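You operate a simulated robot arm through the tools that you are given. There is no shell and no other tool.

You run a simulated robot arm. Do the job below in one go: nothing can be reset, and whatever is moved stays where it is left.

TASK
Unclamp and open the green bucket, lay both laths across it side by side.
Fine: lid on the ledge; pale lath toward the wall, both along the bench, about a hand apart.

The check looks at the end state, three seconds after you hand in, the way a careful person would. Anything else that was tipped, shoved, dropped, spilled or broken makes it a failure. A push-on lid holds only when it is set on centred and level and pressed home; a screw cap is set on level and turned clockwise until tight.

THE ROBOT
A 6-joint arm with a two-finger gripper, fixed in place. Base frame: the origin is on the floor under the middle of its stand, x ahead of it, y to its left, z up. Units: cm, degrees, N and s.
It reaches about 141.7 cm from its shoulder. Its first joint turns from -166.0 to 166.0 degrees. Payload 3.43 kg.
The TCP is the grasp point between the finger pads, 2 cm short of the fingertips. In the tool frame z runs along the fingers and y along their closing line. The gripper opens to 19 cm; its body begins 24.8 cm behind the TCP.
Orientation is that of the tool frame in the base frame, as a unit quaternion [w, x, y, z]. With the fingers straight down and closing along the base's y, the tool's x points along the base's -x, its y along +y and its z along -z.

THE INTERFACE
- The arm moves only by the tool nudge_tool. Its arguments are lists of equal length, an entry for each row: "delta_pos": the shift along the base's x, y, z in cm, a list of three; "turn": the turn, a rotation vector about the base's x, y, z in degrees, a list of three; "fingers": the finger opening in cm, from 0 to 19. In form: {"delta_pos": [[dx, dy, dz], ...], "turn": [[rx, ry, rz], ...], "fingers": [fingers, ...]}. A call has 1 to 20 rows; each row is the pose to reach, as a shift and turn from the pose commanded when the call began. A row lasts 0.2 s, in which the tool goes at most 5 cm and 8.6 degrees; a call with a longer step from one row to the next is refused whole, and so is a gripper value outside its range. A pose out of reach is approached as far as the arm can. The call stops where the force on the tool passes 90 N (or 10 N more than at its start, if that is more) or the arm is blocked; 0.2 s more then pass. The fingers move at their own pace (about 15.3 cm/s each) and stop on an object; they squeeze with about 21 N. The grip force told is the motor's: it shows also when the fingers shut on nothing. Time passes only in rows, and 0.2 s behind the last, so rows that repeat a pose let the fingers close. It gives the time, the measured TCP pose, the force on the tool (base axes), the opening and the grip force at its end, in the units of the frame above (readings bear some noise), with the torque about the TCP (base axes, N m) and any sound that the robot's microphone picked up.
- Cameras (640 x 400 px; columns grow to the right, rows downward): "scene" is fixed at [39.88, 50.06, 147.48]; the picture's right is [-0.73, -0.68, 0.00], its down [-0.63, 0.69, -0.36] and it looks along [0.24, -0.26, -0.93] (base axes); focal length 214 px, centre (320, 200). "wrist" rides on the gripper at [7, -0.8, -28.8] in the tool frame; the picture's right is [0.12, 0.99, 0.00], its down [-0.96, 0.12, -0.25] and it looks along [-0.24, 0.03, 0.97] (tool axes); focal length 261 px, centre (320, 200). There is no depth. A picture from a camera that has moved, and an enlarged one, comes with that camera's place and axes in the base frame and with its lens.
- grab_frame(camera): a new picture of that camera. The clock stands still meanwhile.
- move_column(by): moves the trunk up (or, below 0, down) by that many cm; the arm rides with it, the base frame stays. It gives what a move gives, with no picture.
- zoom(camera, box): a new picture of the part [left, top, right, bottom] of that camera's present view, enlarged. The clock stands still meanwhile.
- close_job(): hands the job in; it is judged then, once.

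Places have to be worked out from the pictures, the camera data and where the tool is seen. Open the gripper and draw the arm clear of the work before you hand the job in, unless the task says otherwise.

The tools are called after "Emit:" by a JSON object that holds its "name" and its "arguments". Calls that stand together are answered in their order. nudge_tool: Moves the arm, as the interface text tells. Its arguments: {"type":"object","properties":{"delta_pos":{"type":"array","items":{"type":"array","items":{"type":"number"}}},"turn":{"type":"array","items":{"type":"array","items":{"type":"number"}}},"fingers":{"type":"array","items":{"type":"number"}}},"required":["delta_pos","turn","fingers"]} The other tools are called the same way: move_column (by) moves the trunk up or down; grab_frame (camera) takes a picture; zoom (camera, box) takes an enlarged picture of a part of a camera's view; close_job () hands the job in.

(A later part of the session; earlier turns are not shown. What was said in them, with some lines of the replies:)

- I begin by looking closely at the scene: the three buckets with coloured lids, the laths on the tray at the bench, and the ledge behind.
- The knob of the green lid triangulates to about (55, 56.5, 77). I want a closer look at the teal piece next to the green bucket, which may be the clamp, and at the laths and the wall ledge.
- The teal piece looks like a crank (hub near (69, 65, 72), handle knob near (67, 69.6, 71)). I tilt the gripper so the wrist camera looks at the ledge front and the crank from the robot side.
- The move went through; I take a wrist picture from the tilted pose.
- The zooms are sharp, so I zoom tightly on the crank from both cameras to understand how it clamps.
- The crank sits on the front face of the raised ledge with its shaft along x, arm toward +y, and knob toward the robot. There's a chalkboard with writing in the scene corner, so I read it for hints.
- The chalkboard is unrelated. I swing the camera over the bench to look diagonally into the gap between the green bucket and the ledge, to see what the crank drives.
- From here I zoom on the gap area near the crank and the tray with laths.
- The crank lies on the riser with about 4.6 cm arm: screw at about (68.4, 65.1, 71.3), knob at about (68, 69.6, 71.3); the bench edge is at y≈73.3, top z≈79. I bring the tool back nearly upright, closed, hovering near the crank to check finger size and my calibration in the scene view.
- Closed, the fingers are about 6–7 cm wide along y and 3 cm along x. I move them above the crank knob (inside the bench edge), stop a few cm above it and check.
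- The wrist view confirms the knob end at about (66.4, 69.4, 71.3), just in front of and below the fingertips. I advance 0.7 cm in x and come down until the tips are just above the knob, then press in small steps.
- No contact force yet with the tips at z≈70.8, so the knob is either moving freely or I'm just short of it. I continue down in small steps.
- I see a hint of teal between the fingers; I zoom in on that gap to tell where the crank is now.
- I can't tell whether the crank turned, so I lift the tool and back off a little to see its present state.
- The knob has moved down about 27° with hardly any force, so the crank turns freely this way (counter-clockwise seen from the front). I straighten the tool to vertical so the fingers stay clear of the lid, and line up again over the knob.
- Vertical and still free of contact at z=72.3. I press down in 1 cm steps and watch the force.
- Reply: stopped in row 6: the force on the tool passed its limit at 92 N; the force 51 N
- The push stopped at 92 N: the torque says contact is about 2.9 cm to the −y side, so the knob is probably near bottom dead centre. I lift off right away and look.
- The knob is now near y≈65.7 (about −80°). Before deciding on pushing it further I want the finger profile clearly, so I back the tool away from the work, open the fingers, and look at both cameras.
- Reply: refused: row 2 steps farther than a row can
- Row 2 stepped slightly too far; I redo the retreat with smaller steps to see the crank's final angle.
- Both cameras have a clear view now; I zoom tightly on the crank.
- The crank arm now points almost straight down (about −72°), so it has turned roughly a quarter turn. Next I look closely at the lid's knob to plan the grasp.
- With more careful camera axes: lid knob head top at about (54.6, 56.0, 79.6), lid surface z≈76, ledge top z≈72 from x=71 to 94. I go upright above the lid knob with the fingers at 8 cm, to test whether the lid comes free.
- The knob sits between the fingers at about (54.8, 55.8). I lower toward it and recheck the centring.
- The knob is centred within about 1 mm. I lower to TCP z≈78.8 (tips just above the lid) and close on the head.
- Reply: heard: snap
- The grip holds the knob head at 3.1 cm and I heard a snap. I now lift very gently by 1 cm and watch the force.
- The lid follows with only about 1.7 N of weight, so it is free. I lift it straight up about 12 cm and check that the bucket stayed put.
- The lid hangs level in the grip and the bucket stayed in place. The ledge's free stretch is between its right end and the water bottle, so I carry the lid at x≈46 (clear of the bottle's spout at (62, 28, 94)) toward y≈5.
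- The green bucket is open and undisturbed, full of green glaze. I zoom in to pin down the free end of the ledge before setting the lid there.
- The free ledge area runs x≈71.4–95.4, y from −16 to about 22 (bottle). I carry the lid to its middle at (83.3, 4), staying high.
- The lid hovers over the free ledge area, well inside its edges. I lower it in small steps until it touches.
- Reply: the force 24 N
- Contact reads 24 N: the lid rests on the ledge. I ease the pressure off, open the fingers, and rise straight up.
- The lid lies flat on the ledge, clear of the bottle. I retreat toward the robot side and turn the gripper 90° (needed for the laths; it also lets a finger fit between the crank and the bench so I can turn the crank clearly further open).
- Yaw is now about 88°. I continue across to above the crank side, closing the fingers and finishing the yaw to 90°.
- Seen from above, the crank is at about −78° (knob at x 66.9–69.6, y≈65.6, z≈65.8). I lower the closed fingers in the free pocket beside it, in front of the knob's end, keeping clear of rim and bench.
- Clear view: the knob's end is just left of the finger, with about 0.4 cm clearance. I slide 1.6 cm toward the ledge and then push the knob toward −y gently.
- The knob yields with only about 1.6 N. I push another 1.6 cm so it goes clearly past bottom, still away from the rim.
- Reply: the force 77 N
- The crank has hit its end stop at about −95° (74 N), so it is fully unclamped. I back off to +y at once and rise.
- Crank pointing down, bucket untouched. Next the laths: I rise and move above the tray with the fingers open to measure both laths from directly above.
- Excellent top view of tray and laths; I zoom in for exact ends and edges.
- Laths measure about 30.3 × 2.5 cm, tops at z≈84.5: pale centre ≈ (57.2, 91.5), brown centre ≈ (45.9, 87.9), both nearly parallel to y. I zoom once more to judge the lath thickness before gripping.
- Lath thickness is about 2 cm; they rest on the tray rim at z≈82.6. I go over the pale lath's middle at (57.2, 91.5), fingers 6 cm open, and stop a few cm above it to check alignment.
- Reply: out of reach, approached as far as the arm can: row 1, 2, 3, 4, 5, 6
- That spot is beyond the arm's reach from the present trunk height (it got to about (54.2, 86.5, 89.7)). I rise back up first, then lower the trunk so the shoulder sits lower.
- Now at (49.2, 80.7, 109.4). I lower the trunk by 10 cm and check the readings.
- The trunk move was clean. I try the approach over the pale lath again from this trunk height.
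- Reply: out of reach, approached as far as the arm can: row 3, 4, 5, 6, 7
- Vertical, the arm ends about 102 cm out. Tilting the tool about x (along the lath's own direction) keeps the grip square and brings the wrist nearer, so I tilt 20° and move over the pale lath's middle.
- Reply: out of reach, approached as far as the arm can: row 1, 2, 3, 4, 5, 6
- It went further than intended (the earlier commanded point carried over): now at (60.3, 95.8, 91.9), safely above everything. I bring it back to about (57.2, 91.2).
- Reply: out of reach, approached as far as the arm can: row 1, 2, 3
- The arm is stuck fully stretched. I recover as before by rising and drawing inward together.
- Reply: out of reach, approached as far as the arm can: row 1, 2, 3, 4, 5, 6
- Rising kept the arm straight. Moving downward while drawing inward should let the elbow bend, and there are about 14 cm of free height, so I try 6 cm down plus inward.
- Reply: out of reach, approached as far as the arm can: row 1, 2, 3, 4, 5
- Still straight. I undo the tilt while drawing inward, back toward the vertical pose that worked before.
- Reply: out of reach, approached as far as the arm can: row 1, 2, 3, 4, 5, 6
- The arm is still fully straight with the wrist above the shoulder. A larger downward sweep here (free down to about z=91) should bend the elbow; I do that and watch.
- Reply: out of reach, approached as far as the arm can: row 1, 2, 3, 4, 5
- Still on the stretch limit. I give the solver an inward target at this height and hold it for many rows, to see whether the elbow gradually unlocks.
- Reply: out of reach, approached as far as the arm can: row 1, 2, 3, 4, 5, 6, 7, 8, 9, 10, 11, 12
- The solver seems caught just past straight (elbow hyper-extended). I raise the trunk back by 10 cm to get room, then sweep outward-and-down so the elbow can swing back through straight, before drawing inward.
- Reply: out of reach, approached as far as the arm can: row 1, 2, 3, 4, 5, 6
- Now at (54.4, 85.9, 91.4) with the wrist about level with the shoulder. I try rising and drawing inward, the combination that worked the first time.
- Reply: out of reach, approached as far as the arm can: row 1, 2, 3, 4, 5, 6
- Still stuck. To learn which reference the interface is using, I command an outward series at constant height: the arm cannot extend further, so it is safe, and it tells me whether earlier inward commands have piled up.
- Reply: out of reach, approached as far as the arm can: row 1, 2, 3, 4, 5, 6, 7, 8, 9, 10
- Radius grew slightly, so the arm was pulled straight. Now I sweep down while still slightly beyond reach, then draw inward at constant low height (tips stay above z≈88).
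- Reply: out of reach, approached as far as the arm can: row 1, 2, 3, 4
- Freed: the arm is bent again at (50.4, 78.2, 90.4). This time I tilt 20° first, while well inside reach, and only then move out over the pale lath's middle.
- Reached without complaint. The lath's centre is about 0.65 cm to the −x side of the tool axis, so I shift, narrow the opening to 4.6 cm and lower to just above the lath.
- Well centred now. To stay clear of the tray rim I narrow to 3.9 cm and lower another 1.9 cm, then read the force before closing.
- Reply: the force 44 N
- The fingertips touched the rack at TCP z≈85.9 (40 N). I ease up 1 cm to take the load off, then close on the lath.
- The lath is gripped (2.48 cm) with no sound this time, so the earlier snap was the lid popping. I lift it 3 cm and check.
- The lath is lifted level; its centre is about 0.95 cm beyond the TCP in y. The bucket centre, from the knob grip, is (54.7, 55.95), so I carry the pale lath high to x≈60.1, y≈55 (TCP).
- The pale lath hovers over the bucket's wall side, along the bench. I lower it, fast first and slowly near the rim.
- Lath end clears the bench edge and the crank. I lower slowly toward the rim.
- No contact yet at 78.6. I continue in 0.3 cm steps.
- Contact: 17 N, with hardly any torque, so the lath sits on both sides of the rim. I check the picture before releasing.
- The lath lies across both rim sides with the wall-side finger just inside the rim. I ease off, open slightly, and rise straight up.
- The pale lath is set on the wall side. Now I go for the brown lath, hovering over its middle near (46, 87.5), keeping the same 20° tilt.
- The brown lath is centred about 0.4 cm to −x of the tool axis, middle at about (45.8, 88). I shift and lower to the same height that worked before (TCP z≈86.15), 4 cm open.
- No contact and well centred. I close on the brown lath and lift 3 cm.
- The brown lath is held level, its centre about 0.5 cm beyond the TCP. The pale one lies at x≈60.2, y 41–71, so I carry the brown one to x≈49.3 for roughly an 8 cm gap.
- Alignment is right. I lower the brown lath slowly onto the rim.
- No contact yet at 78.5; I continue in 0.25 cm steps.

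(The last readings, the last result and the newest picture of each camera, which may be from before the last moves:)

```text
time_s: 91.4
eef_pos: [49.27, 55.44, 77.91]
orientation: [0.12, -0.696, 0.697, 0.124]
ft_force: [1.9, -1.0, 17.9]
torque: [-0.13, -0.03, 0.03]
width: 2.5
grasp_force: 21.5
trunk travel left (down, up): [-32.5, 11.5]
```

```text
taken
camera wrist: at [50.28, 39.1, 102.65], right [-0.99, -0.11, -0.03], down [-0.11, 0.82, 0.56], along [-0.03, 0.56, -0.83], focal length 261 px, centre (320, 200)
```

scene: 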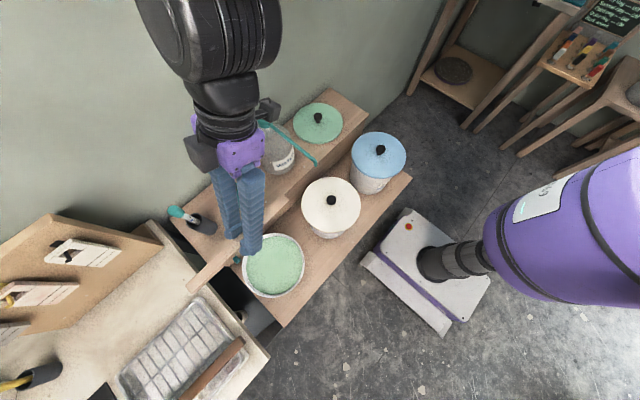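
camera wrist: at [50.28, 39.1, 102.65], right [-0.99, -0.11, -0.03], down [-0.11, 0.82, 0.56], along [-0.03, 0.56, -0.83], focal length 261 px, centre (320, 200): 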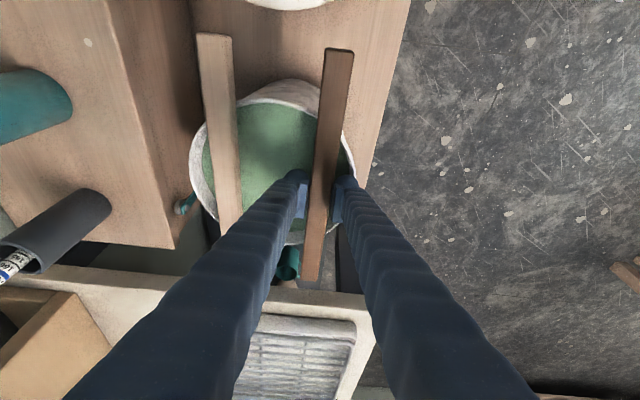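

Contact at the same height as the pale lath (18 N, no torque). I ease off, open slightly and rise straight up.

Emit:
{"name": "nudge_tool", "arguments": {"delta_pos": [[0, 0, 0.2], [0, 0, 0.25], [0, 0, 0.25], [0, 0, 0.25], [0, 0, 1.5], [0, 0, 4], [0, 0, 8], [0, 0, 12], [0, 0, 16], [0, 0, 18]], "turn": [[0, 0, 0], [0, 0, 0], [0, 0, 0], [0, 0, 0], [0, 0, 0], [0, 0, 0], [0, 0, 0], [0, 0, 0], [0, 0, 0], [0, 0, 0]], "fingers": [0, 2.9, 3.4, 3.4, 3.6, 4, 5, 6, 6, 6]}}

Emit:
{"name": "grab_frame", "arguments": {"camera": "wrist"}}

Emit:
{"name": "zoom", "arguments": {"camera": "scene", "box": [180, 200, 340, 320]}}

```text
time_s: 93.6
eef_pos: [49.18, 55.38, 95.93]
orientation: [0.118, -0.696, 0.698, 0.124]
ft_force: [-0.2, -0.3, -0.2]
torque: [-0.02, -0.01, -0.02]
width: 5.98
grasp_force: 0.1
trunk travel left (down, up): [-32.5, 11.5]
```

```text
taken
camera wrist: at [50.3, 39.05, 120.74], right [-0.99, -0.11, -0.03], down [-0.11, 0.82, 0.56], along [-0.04, 0.56, -0.83], focal length 261 px, centre (320, 200)
```

wrist: 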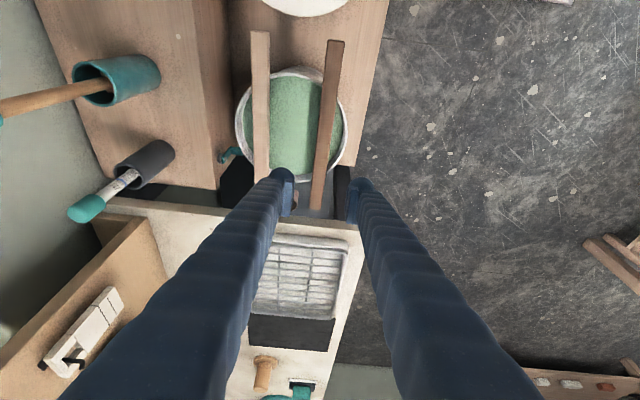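

```text
3.33 times, centred on (260, 260) of scene
camera zoom: at [39.88, 50.06, 147.48], right [-0.73, -0.68, 0.0], down [-0.63, 0.69, -0.36], along [0.24, -0.26, -0.93], focal length 715 px, centre (520, 0)
```

zoom: 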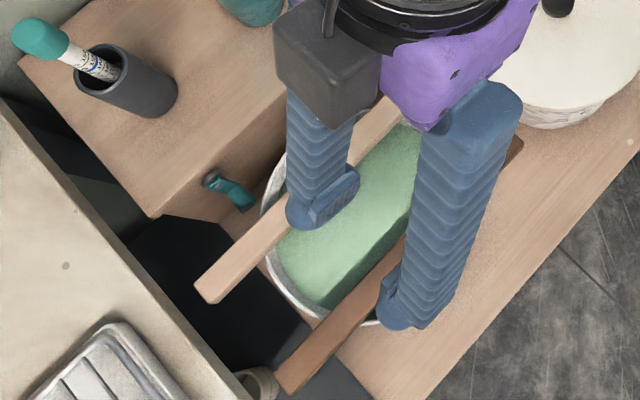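

Both laths are down. I draw the arm up and back toward the robot with the gripper open, then inspect everything.

Emit:
{"name": "nudge_tool", "arguments": {"delta_pos": [[0, 0, 4], [-2, 0, 8], [-5, -1, 11], [-9, -2, 13], [-13, -4, 14], [-17, -6, 14], [-20, -9, 14], [-22, -12, 14], [-22, -15, 14], [-22, -18, 14]], "turn": [[0, 0, 0], [-4, 0, 0], [-9, 0, 0], [-14, 0, 0], [-19, 0, 0], [-20, 0, 0], [-20, 0, 0], [-20, 0, 0], [-20, 0, 0], [-20, 0, 0]], "fingers": [6, 8, 8, 8, 8, 8, 8, 8, 8, 8]}}

Emit:
{"name": "grab_frame", "arguments": {"camera": "scene"}}

Emit:
{"name": "grab_frame", "arguments": {"camera": "wrist"}}

```text
time_s: 95.5
eef_pos: [26.63, 37.45, 102.37]
orientation: [-0.082, -0.686, 0.723, -0.018]
ft_force: [0.4, 0.6, 0.5]
torque: [-0.04, 0.03, 0.0]
width: 7.99
grasp_force: 0.1
trunk travel left (down, up): [-32.5, 11.5]
stopped in row 9: the arm was blocked; the commanded pose is now the measured one
```

```text
taken
```

scene: 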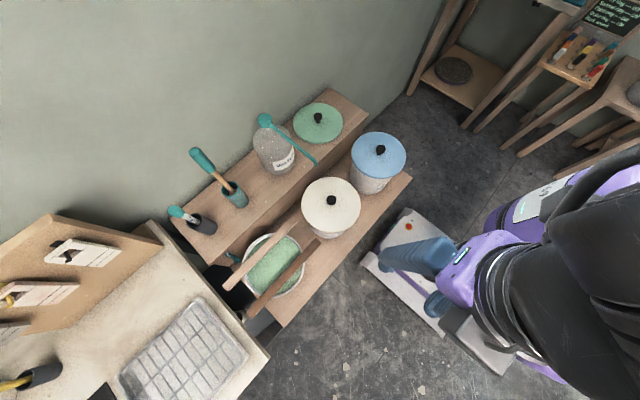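

```text
taken
camera wrist: at [30.04, 34.41, 131.71], right [-0.99, -0.06, 0.1], down [-0.05, 0.99, 0.11], along [-0.11, 0.11, -0.99], focal length 261 px, centre (320, 200)
```

wrist: 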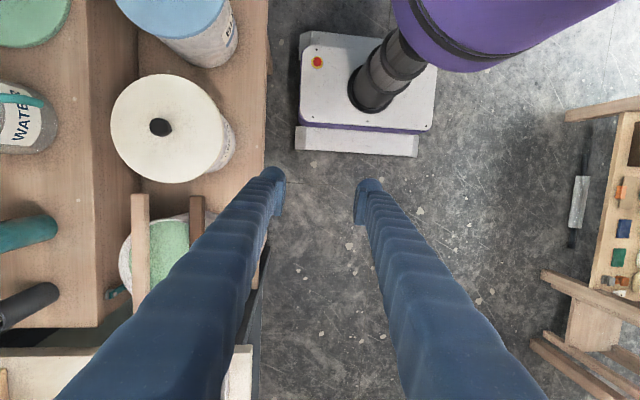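

The arm folded up against its own limit near the robot (no tool force), clear of the work. I relax it a few cm outward and then inspect every object.

Emit:
{"name": "nudge_tool", "arguments": {"delta_pos": [[1, 2, 1], [2, 4, 2], [2, 6, 3], [2, 6, 3]], "turn": [[0, 0, 0], [0, 0, 0], [0, 0, 0], [0, 0, 0]], "fingers": [8, 8, 8, 8]}}

Emit:
{"name": "zoom", "arguments": {"camera": "scene", "box": [180, 200, 340, 330]}}

Emit:
{"name": "zoom", "arguments": {"camera": "scene", "box": [150, 70, 420, 250]}}

Emit:
{"name": "grab_frame", "arguments": {"camera": "scene"}}

Emit:
{"name": "zoom", "arguments": {"camera": "scene", "box": [0, 200, 270, 400]}}

```text
time_s: 96.5
eef_pos: [28.95, 43.23, 105.31]
orientation: [-0.084, -0.684, 0.724, -0.019]
ft_force: [0.3, 0.2, 0.8]
torque: [-0.05, -0.02, -0.02]
width: 8.03
grasp_force: 0.2
trunk travel left (down, up): [-32.5, 11.5]
```

```text
3.08 times, centred on (260, 265) of scene
camera zoom: at [39.88, 50.06, 147.48], right [-0.73, -0.68, 0.0], down [-0.63, 0.69, -0.36], along [0.24, -0.26, -0.93], focal length 660 px, centre (505, 0)
```

zoom: 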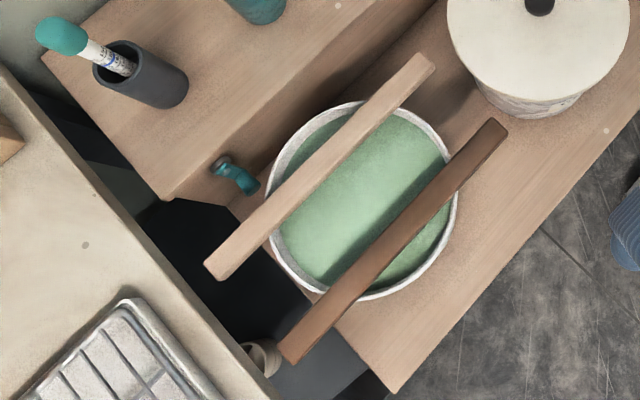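

```text
2.22 times, centred on (285, 160) of scene
camera zoom: at [39.88, 50.06, 147.48], right [-0.73, -0.68, 0.0], down [-0.63, 0.69, -0.36], along [0.24, -0.26, -0.93], focal length 477 px, centre (398, 289)
```

zoom: 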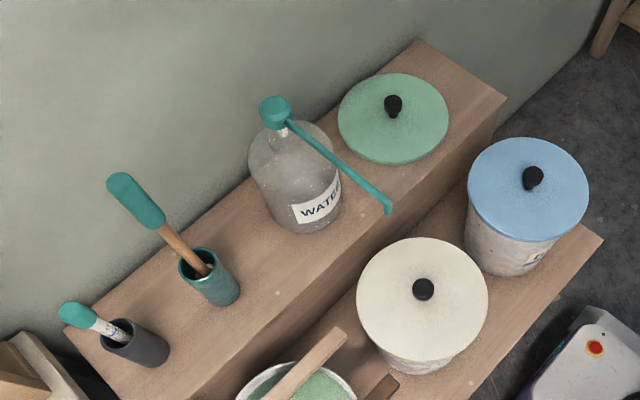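

```text
taken
```

scene: 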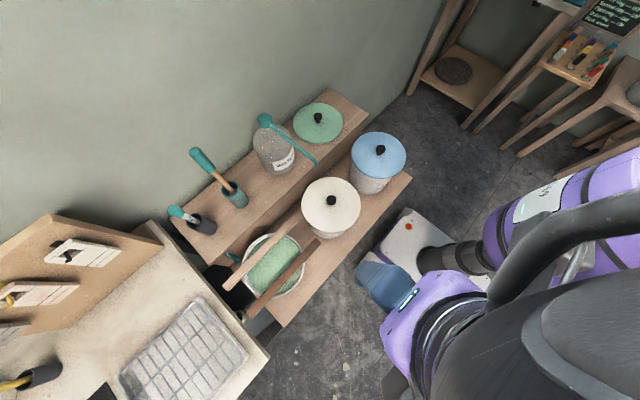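

```text
2.00 times, centred on (135, 300) of scene
camera zoom: at [39.88, 50.06, 147.48], right [-0.73, -0.68, 0.0], down [-0.63, 0.69, -0.36], along [0.24, -0.26, -0.93], focal length 429 px, centre (690, 0)
```

zoom: 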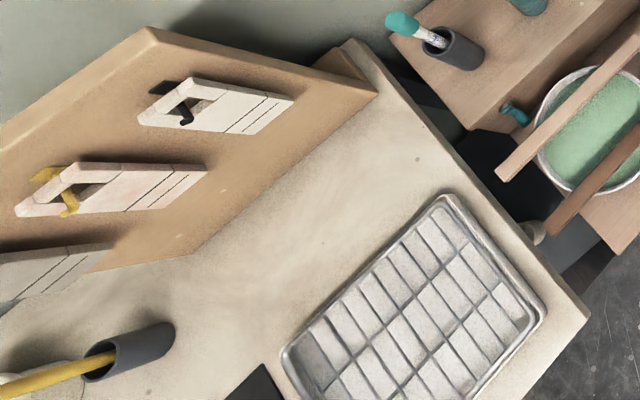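

Everything looks in place. I compare the tray and bench with the same crop as at the start, to be sure the tray did not shift, and view the laths once more.

Emit:
{"name": "zoom", "arguments": {"camera": "scene", "box": [80, 240, 300, 400]}}

Emit:
{"name": "zoom", "arguments": {"camera": "scene", "box": [205, 215, 325, 320]}}

Emit:
{"name": "grab_frame", "arguments": {"camera": "wrist"}}

```text
2.50 times, centred on (190, 320) of scene
camera zoom: at [39.88, 50.06, 147.48], right [-0.73, -0.68, 0.0], down [-0.63, 0.69, -0.36], along [0.24, -0.26, -0.93], focal length 536 px, centre (645, -100)
```

zoom: 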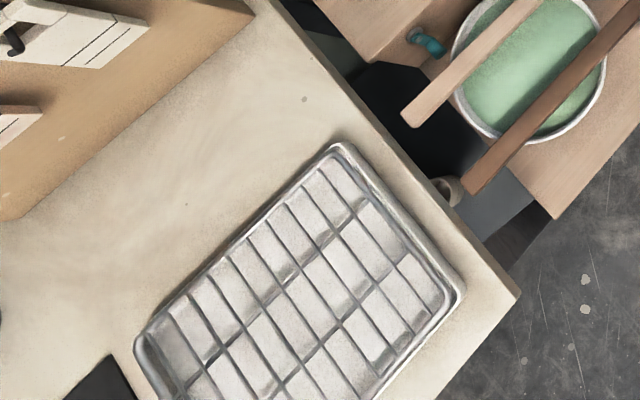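

```text
3.81 times, centred on (265, 268) of scene
camera zoom: at [39.88, 50.06, 147.48], right [-0.73, -0.68, 0.0], down [-0.63, 0.69, -0.36], along [0.24, -0.26, -0.93], focal length 817 px, centre (530, -57)
```

zoom: 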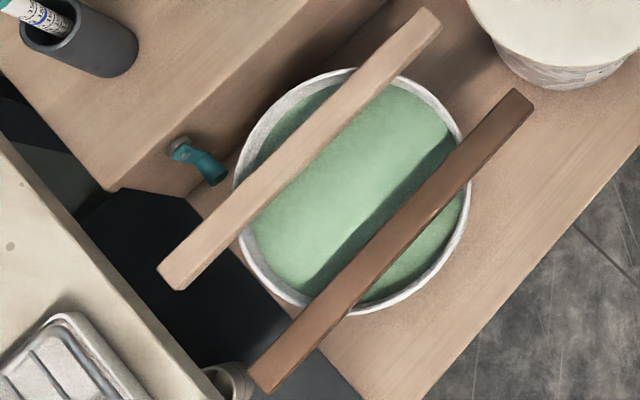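

```text
taken
camera wrist: at [32.18, 40.33, 134.57], right [-0.99, -0.05, 0.1], down [-0.04, 0.99, 0.11], along [-0.11, 0.11, -0.99], focal length 261 px, centre (320, 200)
```

wrist: 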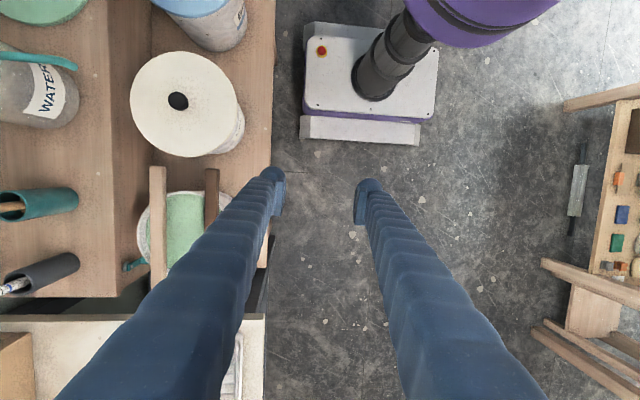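

The green bucket is unclamped and open, and its lid lies flat on the ledge. Both laths rest across the rim along the bench, with the pale one toward the wall and a gap of about 8 cm. The tray and everything else are where they started, and the arm is clear with the gripper open, so I hand in.

Emit:
{"name": "close_job", "arguments": {}}

```text
The job is handed in.
```

I've handed in the job, and everything the task asked for was in place in the last pictures I took:

- **Clamp:** I turned the crank on the ledge front about a quarter turn, to its end stop. It now points straight down.
- **Lid:** it came off with almost no force and made one snap as I gripped it. It lies flat on the free end of the ledge, clear of the water bottle.
- **Laths:** both rest across the bucket's rim along the bench, with the pale one toward the wall. The gap between them is about 8 cm.
- **Everything else:** I saw nothing tipped, shifted or spilled. The tray matches its position in the first pictures.

A few contacts were harder than planned. The crank push reached 92 N once and 74 N against its stop. The fingertips also pressed on the tray rack with about 40 N before I eased off.

The arm is drawn back toward the robot with the gripper open. While I was retracting it, it stopped once because it was blocked, with no force on the tool, so I moved it out a few centimetres.
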